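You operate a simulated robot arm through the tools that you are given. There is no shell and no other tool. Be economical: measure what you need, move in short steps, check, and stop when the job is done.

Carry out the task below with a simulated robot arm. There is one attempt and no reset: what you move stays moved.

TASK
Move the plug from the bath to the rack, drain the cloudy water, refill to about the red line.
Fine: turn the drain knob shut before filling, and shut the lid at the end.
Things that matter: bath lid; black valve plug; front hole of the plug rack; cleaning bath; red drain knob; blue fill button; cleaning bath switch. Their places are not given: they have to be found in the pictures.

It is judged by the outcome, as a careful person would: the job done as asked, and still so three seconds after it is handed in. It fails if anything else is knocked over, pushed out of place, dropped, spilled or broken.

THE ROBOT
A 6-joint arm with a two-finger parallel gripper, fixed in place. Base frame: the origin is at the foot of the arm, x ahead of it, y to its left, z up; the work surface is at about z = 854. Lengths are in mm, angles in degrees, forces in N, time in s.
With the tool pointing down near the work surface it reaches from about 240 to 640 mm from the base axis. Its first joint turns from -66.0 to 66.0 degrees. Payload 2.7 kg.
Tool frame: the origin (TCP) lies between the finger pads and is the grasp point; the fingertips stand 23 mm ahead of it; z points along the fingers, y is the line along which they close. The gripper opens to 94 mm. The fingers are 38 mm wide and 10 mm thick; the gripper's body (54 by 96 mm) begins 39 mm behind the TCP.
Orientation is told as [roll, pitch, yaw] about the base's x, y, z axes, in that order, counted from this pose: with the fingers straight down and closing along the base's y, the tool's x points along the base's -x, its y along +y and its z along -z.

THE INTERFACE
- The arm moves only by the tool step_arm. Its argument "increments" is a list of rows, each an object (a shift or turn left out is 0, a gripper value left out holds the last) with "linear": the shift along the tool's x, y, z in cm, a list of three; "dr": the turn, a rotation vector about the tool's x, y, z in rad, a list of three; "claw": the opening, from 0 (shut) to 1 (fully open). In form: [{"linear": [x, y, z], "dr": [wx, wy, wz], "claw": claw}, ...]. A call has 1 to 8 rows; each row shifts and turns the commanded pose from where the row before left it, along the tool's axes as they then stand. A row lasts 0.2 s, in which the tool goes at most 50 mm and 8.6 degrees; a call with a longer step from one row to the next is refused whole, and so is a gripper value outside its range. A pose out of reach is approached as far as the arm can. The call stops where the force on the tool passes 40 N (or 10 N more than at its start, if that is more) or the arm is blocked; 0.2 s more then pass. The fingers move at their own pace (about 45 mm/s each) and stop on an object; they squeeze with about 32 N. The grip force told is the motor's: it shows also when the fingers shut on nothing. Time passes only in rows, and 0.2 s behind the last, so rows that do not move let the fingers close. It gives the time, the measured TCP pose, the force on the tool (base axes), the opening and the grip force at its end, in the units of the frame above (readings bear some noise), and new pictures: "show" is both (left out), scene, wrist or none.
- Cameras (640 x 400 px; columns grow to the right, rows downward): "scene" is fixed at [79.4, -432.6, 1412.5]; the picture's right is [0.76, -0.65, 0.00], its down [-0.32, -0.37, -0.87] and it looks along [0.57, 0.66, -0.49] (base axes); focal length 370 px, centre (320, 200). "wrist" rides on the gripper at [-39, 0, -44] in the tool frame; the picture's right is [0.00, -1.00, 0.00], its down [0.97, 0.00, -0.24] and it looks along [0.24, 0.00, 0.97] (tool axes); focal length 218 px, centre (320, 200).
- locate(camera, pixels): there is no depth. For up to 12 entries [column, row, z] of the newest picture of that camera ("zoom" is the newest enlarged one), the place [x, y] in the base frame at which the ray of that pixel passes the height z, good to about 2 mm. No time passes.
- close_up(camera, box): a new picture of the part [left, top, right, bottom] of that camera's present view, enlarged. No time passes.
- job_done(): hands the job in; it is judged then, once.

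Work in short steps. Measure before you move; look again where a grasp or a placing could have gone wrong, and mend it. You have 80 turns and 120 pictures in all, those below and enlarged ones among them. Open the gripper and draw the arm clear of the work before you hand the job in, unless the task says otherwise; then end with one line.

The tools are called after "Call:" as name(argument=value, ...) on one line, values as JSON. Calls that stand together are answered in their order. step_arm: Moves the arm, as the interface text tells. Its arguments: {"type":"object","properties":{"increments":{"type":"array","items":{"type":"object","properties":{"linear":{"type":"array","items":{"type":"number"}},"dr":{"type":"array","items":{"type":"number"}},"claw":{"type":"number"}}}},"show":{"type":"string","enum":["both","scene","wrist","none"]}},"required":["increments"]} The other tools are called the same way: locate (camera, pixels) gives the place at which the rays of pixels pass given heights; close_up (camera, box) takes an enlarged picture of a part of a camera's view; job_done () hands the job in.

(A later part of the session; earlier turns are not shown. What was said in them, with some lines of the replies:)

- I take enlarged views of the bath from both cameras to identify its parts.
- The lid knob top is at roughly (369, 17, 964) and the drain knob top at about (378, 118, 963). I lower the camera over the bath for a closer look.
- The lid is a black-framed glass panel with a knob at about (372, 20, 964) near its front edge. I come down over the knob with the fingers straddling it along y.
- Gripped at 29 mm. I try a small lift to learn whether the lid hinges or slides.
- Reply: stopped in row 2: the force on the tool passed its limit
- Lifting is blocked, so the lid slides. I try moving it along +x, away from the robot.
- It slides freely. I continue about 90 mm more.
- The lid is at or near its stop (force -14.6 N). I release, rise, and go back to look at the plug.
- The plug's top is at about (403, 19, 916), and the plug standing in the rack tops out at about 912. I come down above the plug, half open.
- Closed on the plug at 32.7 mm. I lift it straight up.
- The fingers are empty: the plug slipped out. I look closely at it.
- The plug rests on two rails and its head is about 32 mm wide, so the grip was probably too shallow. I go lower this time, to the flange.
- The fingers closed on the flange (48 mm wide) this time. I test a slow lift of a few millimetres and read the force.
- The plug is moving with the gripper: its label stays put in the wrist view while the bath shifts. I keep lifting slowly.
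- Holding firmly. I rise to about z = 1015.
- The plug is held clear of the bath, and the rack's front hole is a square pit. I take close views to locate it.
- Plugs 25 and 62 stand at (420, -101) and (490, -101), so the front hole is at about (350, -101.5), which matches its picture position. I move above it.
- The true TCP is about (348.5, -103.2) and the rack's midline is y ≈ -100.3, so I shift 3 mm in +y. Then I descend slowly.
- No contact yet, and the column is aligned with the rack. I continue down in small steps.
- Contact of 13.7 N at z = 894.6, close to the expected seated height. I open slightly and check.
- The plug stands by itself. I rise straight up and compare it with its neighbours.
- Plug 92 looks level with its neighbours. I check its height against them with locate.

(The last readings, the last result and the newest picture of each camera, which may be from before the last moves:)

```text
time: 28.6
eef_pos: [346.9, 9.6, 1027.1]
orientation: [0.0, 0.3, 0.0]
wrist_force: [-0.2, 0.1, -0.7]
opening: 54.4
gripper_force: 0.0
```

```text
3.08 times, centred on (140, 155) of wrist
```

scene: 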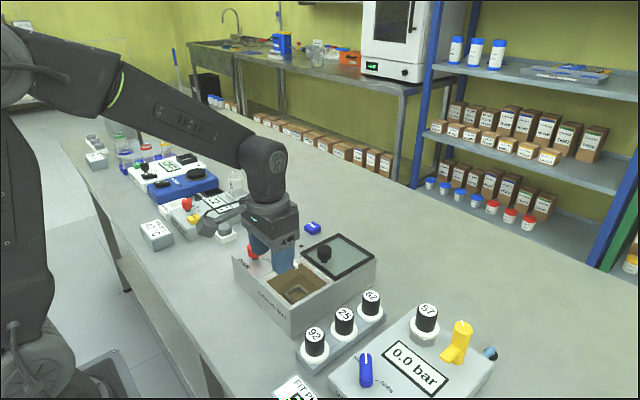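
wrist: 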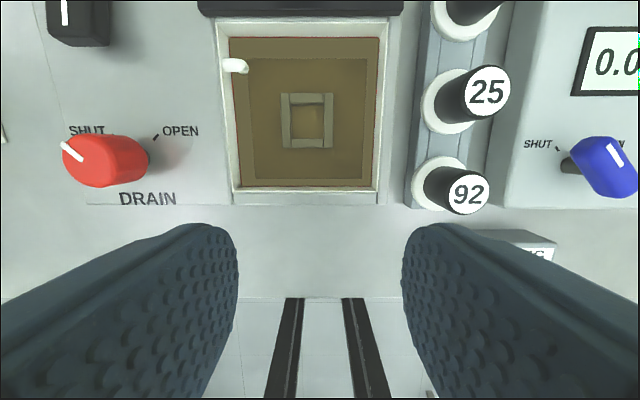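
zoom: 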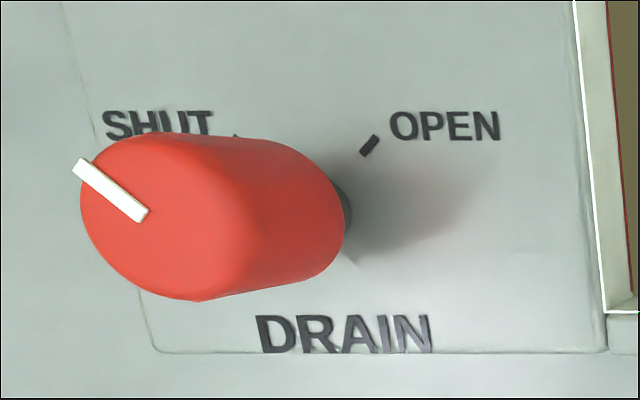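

Plug 92 sits at about (351, -101) at the same height as the others. Next is the drain knob, with its pointer at SHUT, so I move above it.

Call:
step_arm(increments=[{"linear": [-1, 4, 0]}, {"linear": [-1, 4, 0]}, {"linear": [-1, 2.8, 1]}, {}], show="wrist")

Call:
close_up(camera="scene", box=[210, 210, 330, 310])

```text
time: 29.6
eef_pos: [376.5, 118.9, 1015.8]
orientation: [-0.1, 0.3, 0.0]
wrist_force: [-0.2, 0.8, 0.5]
opening: 54.7
gripper_force: 0.0
```

wrist: 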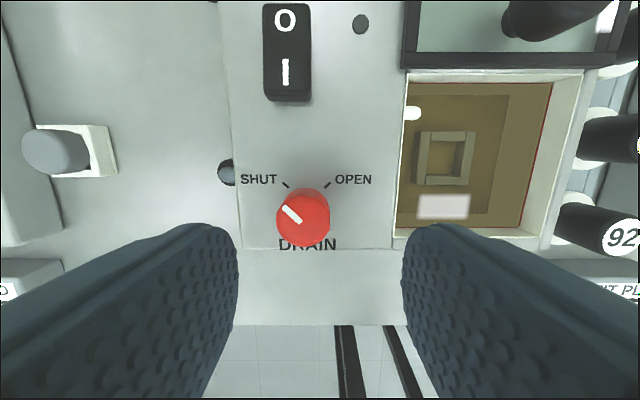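

```text
4.00 times, centred on (270, 260) of scene
```

zoom: 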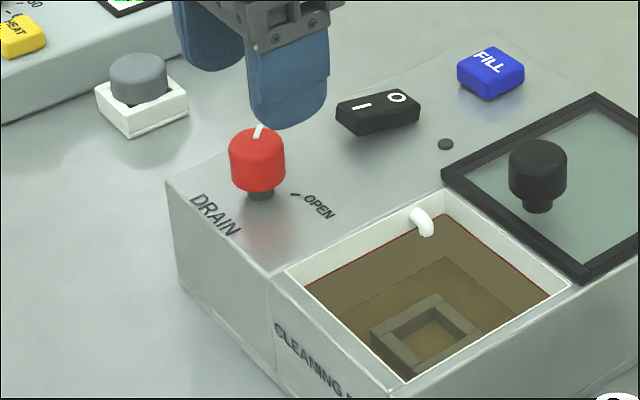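

Call:
locate(camera="wrist", pixels=[[302, 219, 963], [305, 205, 930], [302, 219, 955]])

Call:
locate(camera="scene", pixels=[[254.4, 244.5, 963], [254.4, 244.5, 958]])

```text
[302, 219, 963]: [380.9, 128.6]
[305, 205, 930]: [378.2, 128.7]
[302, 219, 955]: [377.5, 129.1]
```

```text
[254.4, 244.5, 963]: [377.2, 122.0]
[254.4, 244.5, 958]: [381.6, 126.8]
```

The knob's centre is about (380, 128) with its top near z = 957. I come down around it and grip.

Call:
step_arm(increments=[{"linear": [-0.3, 0.95, 2]}, {"linear": [0, 0, 2.2]}, {"linear": [0, 0, 1.2]}, {}], show="wrist")

```text
time: 30.6
eef_pos: [380.5, 127.7, 961.1]
orientation: [0.0, 0.3, 0.0]
wrist_force: [0.0, 0.0, 0.5]
opening: 54.5
gripper_force: 0.1
```

wrist: 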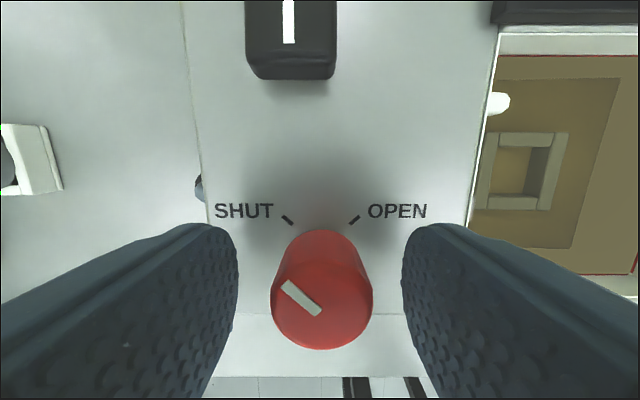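

Call:
step_arm(increments=[{"linear": [0, 0, 0.7]}, {"claw": 0.1}, {}, {}, {}], show="none")

Call:
step_arm(increments=[{"dr": [0, 0, 0.145]}, {"dr": [0, 0, 0.145]}, {"dr": [0, 0, 0.145]}, {"dr": [0, 0, 0.145]}, {"dr": [0, 0, 0.145]}], show="wrist")

```text
time: 31.9
eef_pos: [381.1, 128.1, 954.2]
orientation: [0.0, 0.2, -0.1]
wrist_force: [1.6, -7.4, -2.4]
opening: 27.3
gripper_force: 45.5
```

```text
time: 33.0
eef_pos: [379.1, 125.8, 955.2]
orientation: [-0.4, 0.2, -41.7]
wrist_force: [3.9, -33.2, -2.0]
opening: 27.8
gripper_force: 45.2
```

wrist: 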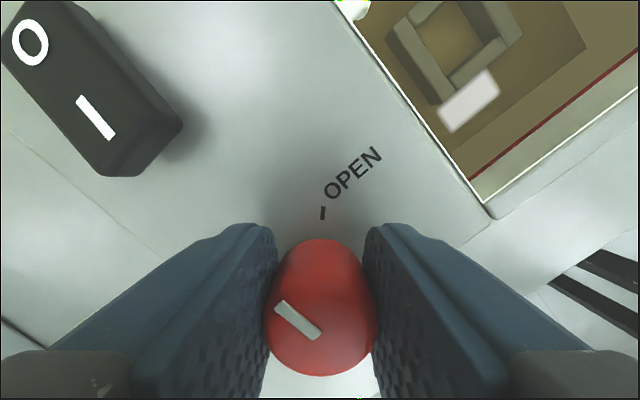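

The pointer turns with the gripper. A side force of -33 N in y shows the grip centre is a little off, so I shift about 3 mm in -y and go on turning.

Call:
step_arm(increments=[{"linear": [-0.2, -0.22, 0]}, {"dr": [0, 0, 0.145]}, {"dr": [0, 0, 0.145]}, {"dr": [0, 0, 0.145]}], show="wrist")

```text
time: 34.0
eef_pos: [380.1, 125.4, 954.7]
orientation: [-0.3, 0.2, -66.7]
wrist_force: [-14.0, -8.3, 2.6]
opening: 27.8
gripper_force: 44.6
```

wrist: 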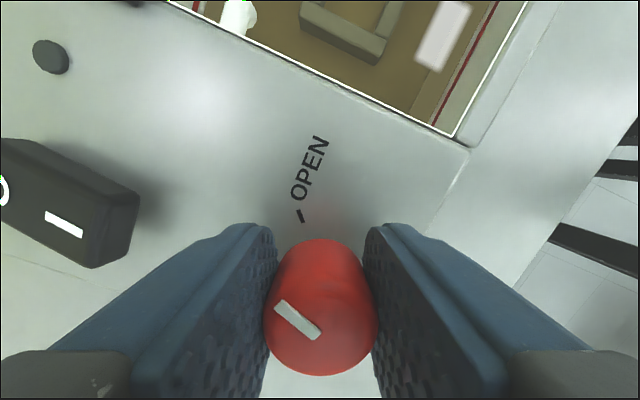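

Call:
step_arm(increments=[{"linear": [0.04, -0.1, 0], "dr": [0, 0, 0.145]}, {"dr": [0, 0, 0.145]}, {"dr": [0, 0, 0.12]}, {}], show="both")

```text
time: 35.0
eef_pos: [379.1, 125.2, 956.3]
orientation: [-0.5, -0.1, -90.0]
wrist_force: [-21.4, -8.4, 7.2]
opening: 27.5
gripper_force: 45.0
```

scene: 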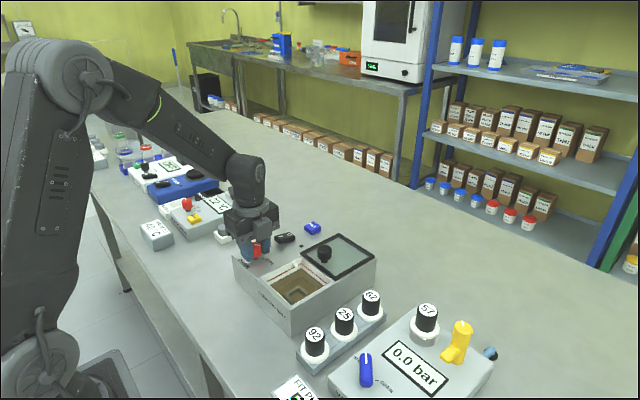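
wrist: 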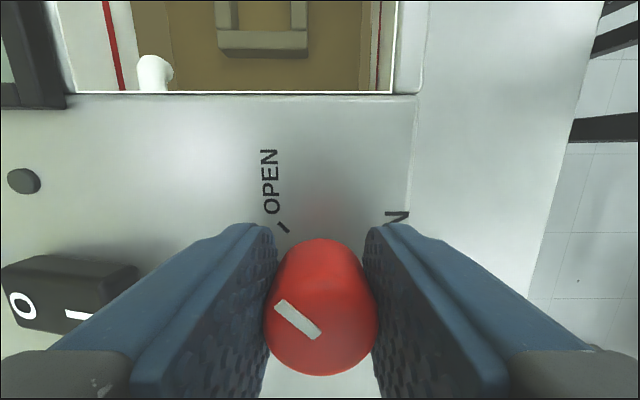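

The pointer is at OPEN, and the water seems to be falling already. I keep hold and wait.

Call:
step_arm(increments=[{"linear": [0, -0.12, 0]}, {}, {}, {}, {}, {}, {}, {}], show="none")

Call:
close_up(camera="scene", box=[230, 220, 350, 320])

```text
time: 36.9
eef_pos: [377.6, 125.4, 954.3]
orientation: [-0.3, 0.0, -90.0]
wrist_force: [-12.9, -6.7, 1.9]
opening: 27.5
gripper_force: 44.9
```

```text
4.00 times, centred on (290, 270) of scene
```

zoom: 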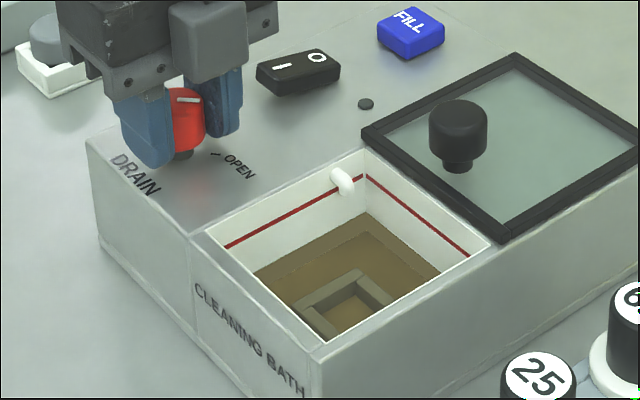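

The level is falling, and the red line now shows on the bare wall. I keep waiting.

Call:
step_arm(increments=[{}, {}, {}, {}, {}, {}, {}, {}], show="none")

Call:
step_arm(increments=[{}, {}, {}, {}, {}, {}, {}, {}], show="none")

Call:
step_arm(increments=[{}, {}, {}, {}, {}, {}, {}, {}], show="none")

Call:
close_up(camera="scene", box=[230, 220, 350, 320])

```text
time: 38.6
eef_pos: [378.7, 125.9, 955.5]
orientation: [-0.4, 0.0, -89.8]
wrist_force: [-12.7, -7.0, 1.3]
opening: 27.3
gripper_force: 45.0
```

```text
time: 40.5
eef_pos: [378.1, 125.4, 954.9]
orientation: [-0.3, -0.1, -89.9]
wrist_force: [-12.7, -6.1, 1.5]
opening: 27.5
gripper_force: 44.9
```

```text
time: 42.2
eef_pos: [378.1, 125.0, 954.7]
orientation: [-0.2, 0.0, -89.9]
wrist_force: [-13.7, -5.6, 1.4]
opening: 27.7
gripper_force: 44.8
```

```text
4.00 times, centred on (290, 270) of scene
```

zoom: 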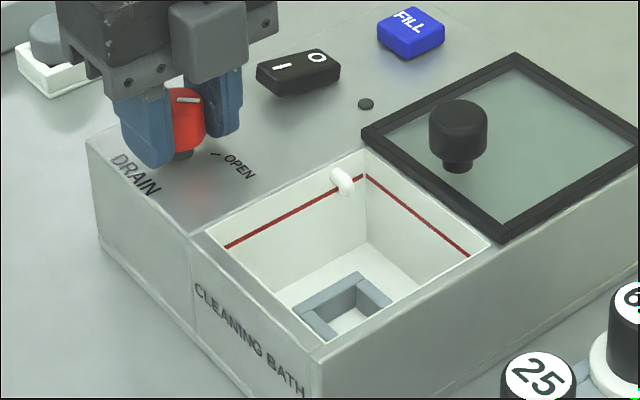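

The bath is empty. I turn the knob back to SHUT.

Call:
step_arm(increments=[{"linear": [0, 0.1, 0], "dr": [0, 0, -0.145]}, {"dr": [0, 0, -0.145]}, {"dr": [0, 0, -0.145]}, {"dr": [0, 0, -0.145]}, {"dr": [0, 0, -0.145]}, {"dr": [0, 0, -0.145]}], show="none")

Call:
step_arm(increments=[{"dr": [0, 0, -0.145]}, {"dr": [0, 0, -0.145]}, {"dr": [0, 0, -0.145]}, {"dr": [0, 0, -0.145]}, {"dr": [0, 0, -0.12]}, {}], show="wrist")

```text
time: 43.6
eef_pos: [379.9, 127.6, 954.7]
orientation: [-0.1, 0.2, -40.0]
wrist_force: [-3.7, 5.2, -10.3]
opening: 27.5
gripper_force: 44.5
```

```text
time: 44.8
eef_pos: [379.7, 127.3, 953.5]
orientation: [0.3, 0.1, -2.0]
wrist_force: [3.1, 4.8, -3.1]
opening: 27.6
gripper_force: 45.3
stopped in row 5: the force on the tool passed its limit (the readings are from after the stop); the commanded pose is now the measured one
```

wrist: 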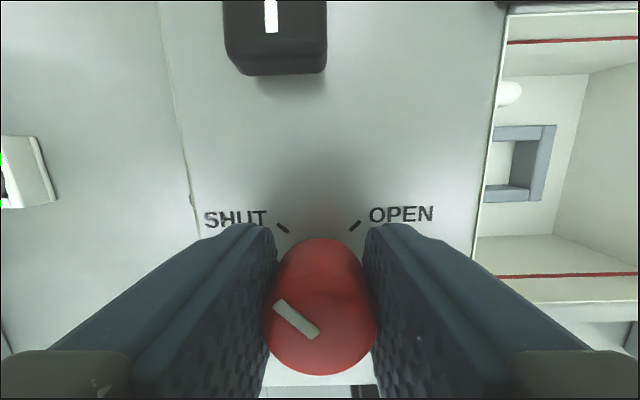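

The knob came up against its stop at SHUT. I release, rise, close the fingers and look at the FILL button.

Call:
step_arm(increments=[{"claw": 0.6}, {}, {"linear": [0, 0, -2.5]}, {"linear": [0, 0, -4], "dr": [0, 0, -0.035]}, {"linear": [-4, 0, 0], "claw": 0}, {"linear": [-4, 0, 0]}, {"linear": [-3, 0, 0]}, {}], show="both")

Call:
close_up(camera="scene", box=[230, 200, 350, 320])

```text
time: 46.6
eef_pos: [490.6, 124.7, 1019.6]
orientation: [0.1, 0.0, 0.1]
wrist_force: [-0.1, -0.3, 0.0]
opening: 0.3
gripper_force: 31.4
```

scene: 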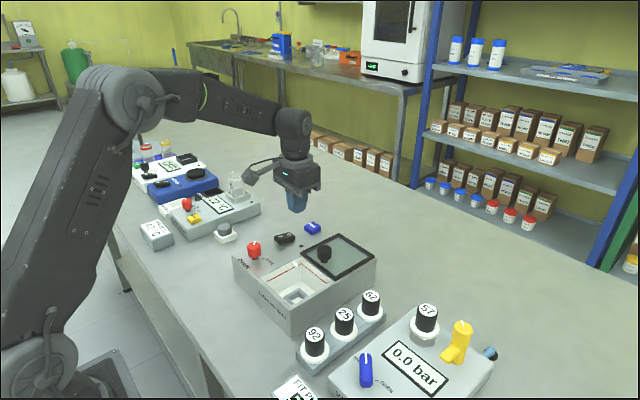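
wrist: 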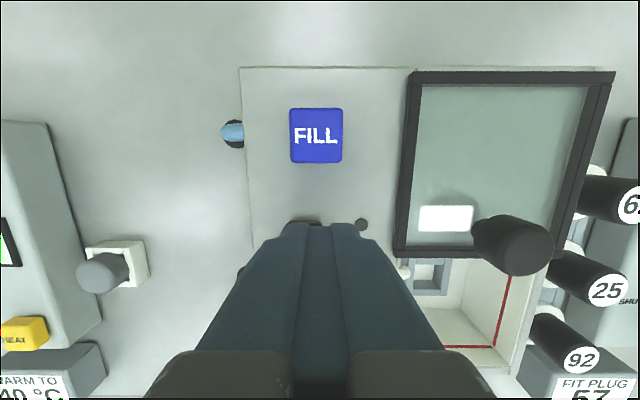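

```text
3.33 times, centred on (290, 260) of scene
```

zoom: 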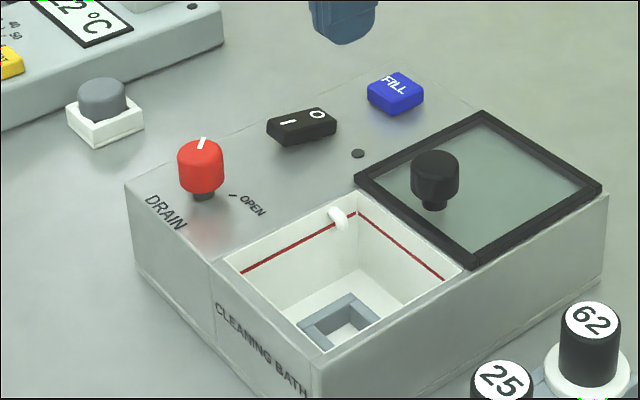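

Call:
locate(camera="wrist", pixels=[[316, 135, 925], [316, 135, 940]])

Call:
locate(camera="scene", pixels=[[312.8, 224.5, 925], [312.8, 224.5, 932], [312.8, 224.5, 940]])

```text
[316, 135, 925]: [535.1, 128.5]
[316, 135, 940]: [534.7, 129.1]
```

```text
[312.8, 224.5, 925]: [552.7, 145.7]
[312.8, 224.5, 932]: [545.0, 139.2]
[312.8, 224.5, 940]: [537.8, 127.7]
```

The FILL button's top is at about (535, 128.5, 940). I move above it.

Call:
step_arm(increments=[{"linear": [-2.2, 0.2, 0]}, {"linear": [-2.2, 0.2, 1.5]}, {"linear": [0, 0, 2.5]}, {}], show="both")

```text
time: 47.6
eef_pos: [536.4, 132.6, 979.4]
orientation: [0.1, 0.2, 0.1]
wrist_force: [-0.4, 0.3, 0.4]
opening: 0.0
gripper_force: 32.0
```

scene: 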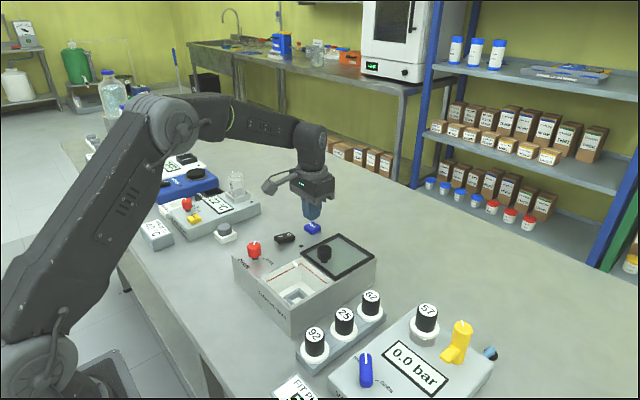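
wrist: 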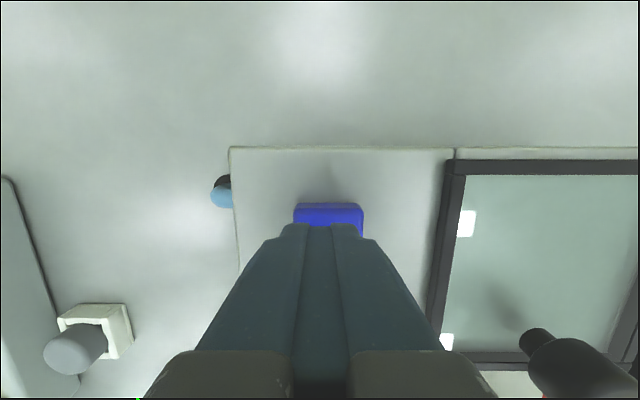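

Call:
step_arm(increments=[{"linear": [0, -0.35, 0.8]}, {"linear": [0, 0, 0.6]}, {"linear": [0, 0, 0.2]}, {"linear": [0, 0, 0.2]}], show="none")

Call:
close_up(camera="scene", box=[250, 210, 350, 310])

```text
time: 48.6
eef_pos: [534.2, 127.6, 961.1]
orientation: [0.1, 0.1, 0.2]
wrist_force: [-1.1, 0.2, 0.8]
opening: 0.1
gripper_force: 31.7
```

```text
4.00 times, centred on (300, 260) of scene
```

zoom: 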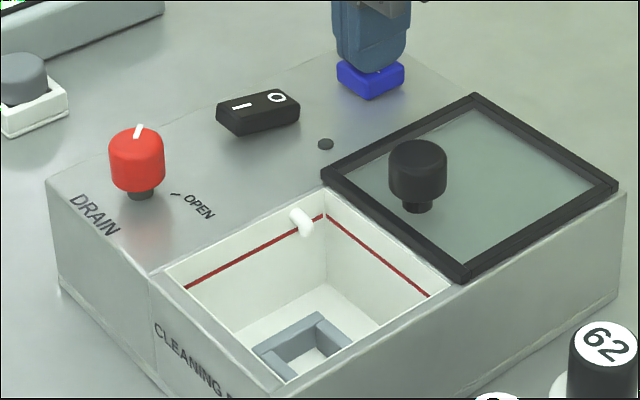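

Just above contact. I press in 1 mm steps, watching the force.

Call:
step_arm(increments=[{"linear": [0, 0, 0.15]}, {"linear": [0, 0, 0.15]}, {"linear": [0, 0, 0.15]}], show="none")

Call:
close_up(camera="scene", box=[250, 210, 350, 310])

```text
time: 49.4
eef_pos: [533.8, 127.0, 956.5]
orientation: [0.2, -0.1, 0.1]
wrist_force: [1.3, 0.1, 2.6]
opening: 0.0
gripper_force: 31.8
```

```text
4.00 times, centred on (300, 260) of scene
```

zoom: 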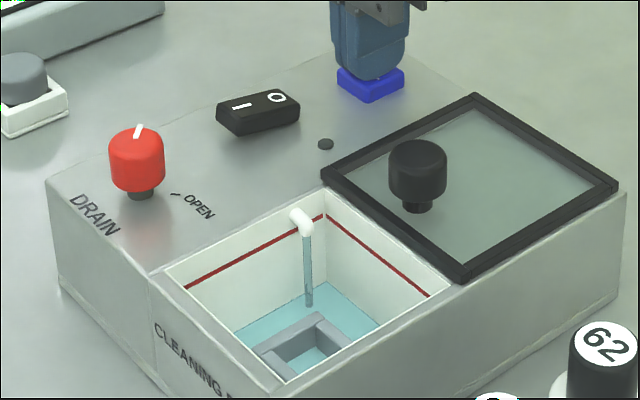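

It's filling. I hold the button in short waits and watch the level.

Call:
step_arm(increments=[{}, {}, {}, {}], show="none")

Call:
close_up(camera="scene", box=[250, 210, 350, 310])

```text
time: 50.4
eef_pos: [533.8, 126.1, 956.4]
orientation: [0.3, 0.2, 0.0]
wrist_force: [0.6, -0.5, 2.5]
opening: 0.1
gripper_force: 31.7
```

```text
4.00 times, centred on (300, 260) of scene
```

zoom: 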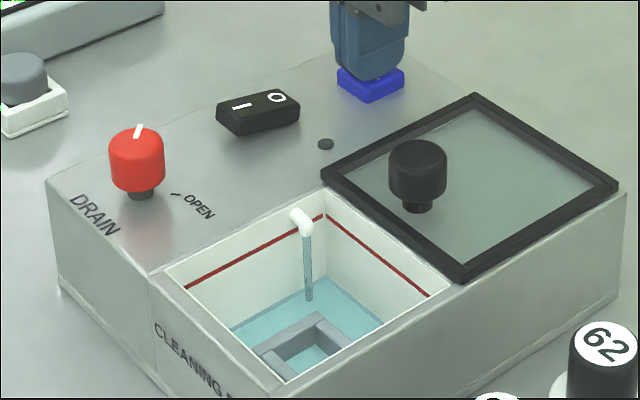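

Call:
step_arm(increments=[{}, {}, {}, {}, {}, {}, {}, {}], show="none")

Call:
step_arm(increments=[{}, {}, {}, {}, {}, {}, {}, {}], show="none")

Call:
close_up(camera="scene", box=[250, 210, 350, 310])

```text
time: 52.2
eef_pos: [533.6, 127.9, 957.3]
orientation: [0.1, 0.1, 0.1]
wrist_force: [0.0, 0.4, 1.6]
opening: 0.2
gripper_force: 32.2
```

```text
time: 54.0
eef_pos: [533.6, 127.3, 957.8]
orientation: [0.2, 0.0, 0.1]
wrist_force: [-0.2, 0.8, 2.4]
opening: 0.3
gripper_force: 31.7
```

```text
4.00 times, centred on (300, 260) of scene
```

zoom: 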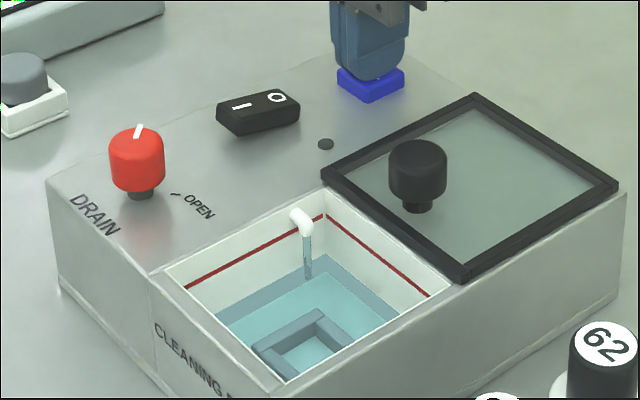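

Call:
step_arm(increments=[{}, {}, {}, {}, {}, {}, {}, {}], show="none")

Call:
step_arm(increments=[{}, {}, {}, {}, {}, {}, {}, {}], show="none")

Call:
close_up(camera="scene", box=[270, 240, 330, 290])

```text
time: 55.8
eef_pos: [534.0, 126.9, 957.0]
orientation: [0.3, 0.1, 0.1]
wrist_force: [0.0, 0.4, 3.0]
opening: 0.1
gripper_force: 32.1
```

```text
time: 57.6
eef_pos: [534.3, 127.0, 957.2]
orientation: [0.2, 0.1, 0.1]
wrist_force: [0.1, -0.6, 1.8]
opening: 0.0
gripper_force: 32.1
```

```text
8.00 times, centred on (300, 265) of scene
```

zoom: 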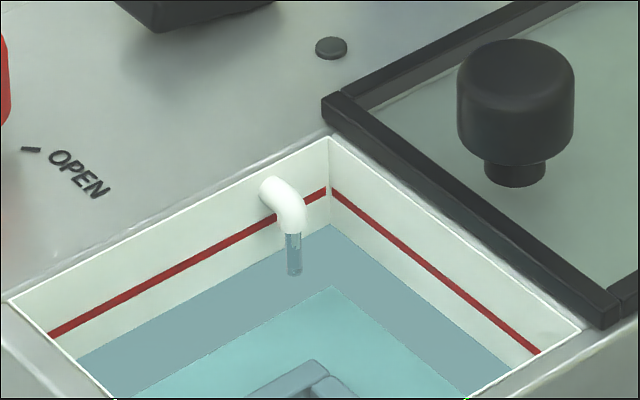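

Call:
step_arm(increments=[{}, {}, {}, {}, {}, {}, {}, {}], show="none")

Call:
close_up(camera="scene", box=[270, 240, 330, 290])

```text
time: 59.4
eef_pos: [534.4, 127.6, 957.1]
orientation: [0.2, 0.1, 0.1]
wrist_force: [0.2, -0.2, 2.6]
opening: 0.3
gripper_force: 31.8
```

```text
8.00 times, centred on (300, 265) of scene
```

zoom: 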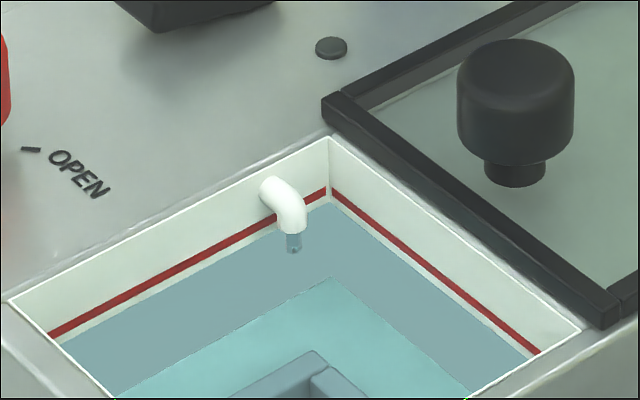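

About 13 px of zoom remain at roughly 13 px/s. I hold three more rows and then lift off.

Call:
step_arm(increments=[{}, {}, {}, {"linear": [0, 0, -1.5]}, {"linear": [0, 0, -3]}, {"linear": [0, 0, -3]}], show="none")

Call:
close_up(camera="scene", box=[270, 240, 330, 290])

```text
time: 60.8
eef_pos: [534.9, 126.8, 1030.2]
orientation: [0.2, 0.2, 0.0]
wrist_force: [0.5, 1.0, -0.8]
opening: 0.0
gripper_force: 32.0
```

```text
8.00 times, centred on (300, 265) of scene
```

zoom: 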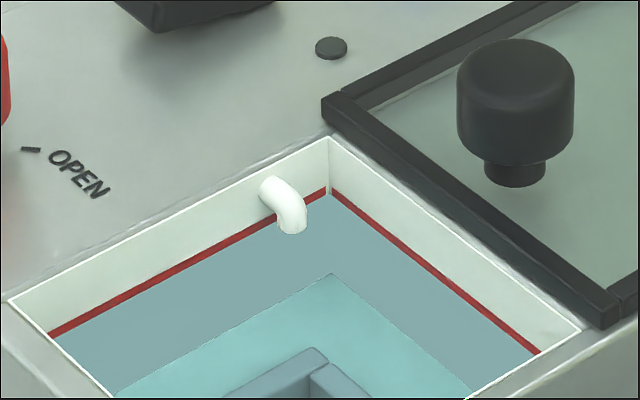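

The water is at the red line and the flow has stopped. Next I go over the lid knob at about (481, 20).

Call:
step_arm(increments=[{"linear": [1.2, -2.7, 0], "claw": 0.6}, {"linear": [1.3, -2.7, 0]}, {"linear": [1.4, -2.7, 0]}, {"linear": [1.4, -2.6, 0]}, {}], show="wrist")

```text
time: 62.0
eef_pos: [480.8, 19.9, 1030.4]
orientation: [0.2, 0.2, 0.1]
wrist_force: [-0.6, 0.1, 0.2]
opening: 56.4
gripper_force: 0.1
```

wrist: 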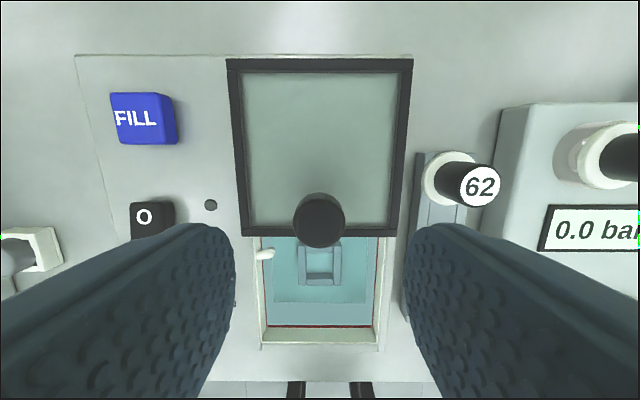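

The knob is centred between the fingers. I descend and grip it.

Call:
step_arm(increments=[{"linear": [0, 0, 3]}, {"linear": [0, 0, 3]}, {"linear": [0, 0, 1.1]}, {}, {"claw": 0.15}, {}, {}, {}], show="wrist")

```text
time: 63.8
eef_pos: [481.9, 20.1, 960.1]
orientation: [0.3, 0.1, 0.1]
wrist_force: [0.7, -10.3, -3.0]
opening: 29.0
gripper_force: 45.2
```

wrist: 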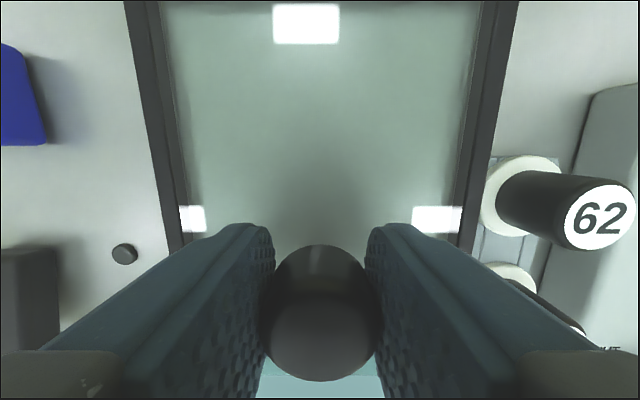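

I slide the lid back towards the robot, about 108 mm.

Call:
step_arm(increments=[{"linear": [1, 0, 0]}, {"linear": [1.5, 0, 0]}, {"linear": [1.5, 0, 0]}, {"linear": [1.5, 0, 0]}, {"linear": [1.5, 0, 0]}, {"linear": [1.5, 0, 0]}, {"linear": [1.2, 0, 0]}], show="none")

Call:
step_arm(increments=[{"linear": [0.6, 0, 0]}, {"linear": [0.4, 0, 0]}, {"linear": [0.3, 0, 0]}, {"linear": [0.2, 0, 0]}], show="wrist")

```text
time: 65.4
eef_pos: [382.7, 20.3, 960.2]
orientation: [0.2, 0.2, 0.0]
wrist_force: [0.8, -16.4, -16.7]
opening: 29.3
gripper_force: 45.1
```

```text
time: 66.4
eef_pos: [373.4, 20.5, 959.5]
orientation: [0.2, -0.2, 0.2]
wrist_force: [7.8, -1.8, -7.7]
opening: 28.9
gripper_force: 44.7
stopped in row 4: the force on the tool passed its limit (the readings are from after the stop); the commanded pose is now the measured one
```

wrist: 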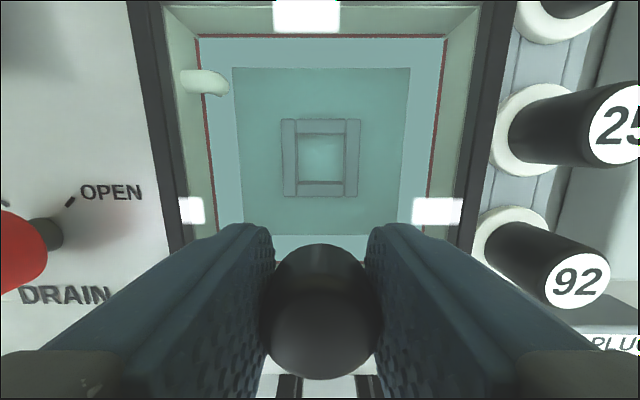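

The lid is back at its closed stop (x = 373, as at the start). I release, rise clear and check the whole scene.

Call:
step_arm(increments=[{"claw": 0.6}, {}, {"linear": [0, 0, -3]}, {"linear": [0, 0, -4.5]}, {"linear": [0, 0, -4.5]}, {"linear": [0, 0, -4.5]}, {}, {}], show="both")

Call:
close_up(camera="scene", box=[230, 220, 390, 360])

Call:
close_up(camera="wrist", box=[160, 80, 480, 260])

```text
time: 68.2
eef_pos: [370.5, 19.6, 1125.4]
orientation: [0.2, -0.2, 0.1]
wrist_force: [0.5, 0.4, 0.4]
opening: 56.3
gripper_force: 0.1
```

scene: 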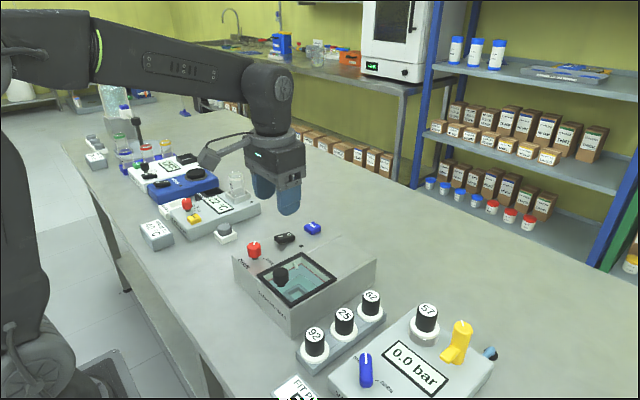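
wrist: 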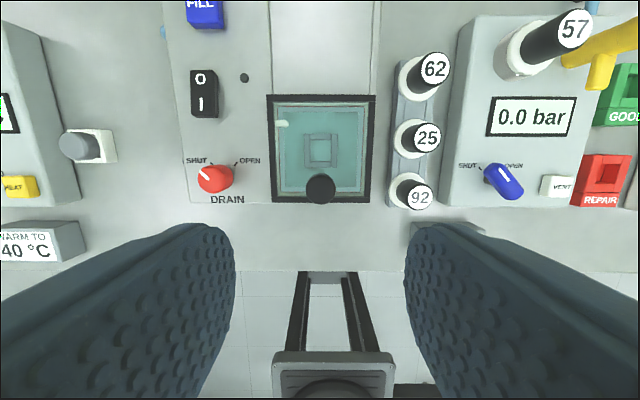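

```text
2.86 times, centred on (310, 290) of scene
```

zoom: 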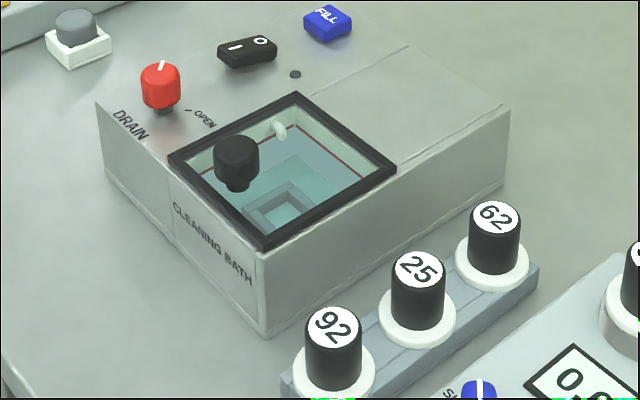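

```text
2.00 times, centred on (320, 170) of wrist
```

zoom: 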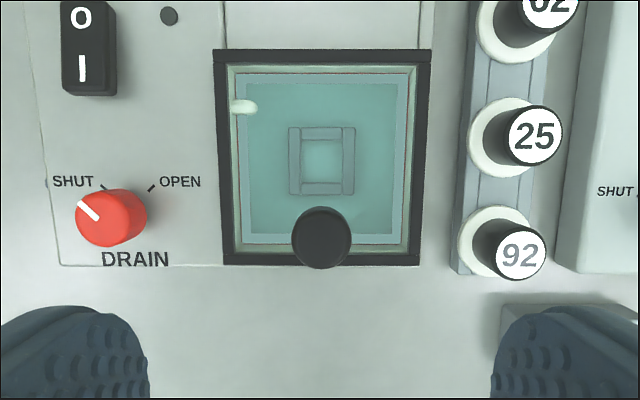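

Everything is in place: plug 92 in the front rack hole, drain at SHUT, clear water at the red line and the lid shut. The arm is clear, so I hand the job in.

Call:
job_done()

```text
The job is handed in.
```

The plug (92) is in the front hole of the rack, the cloudy water is drained, the drain knob is shut, the bath is refilled to the red line, and the lid is closed.
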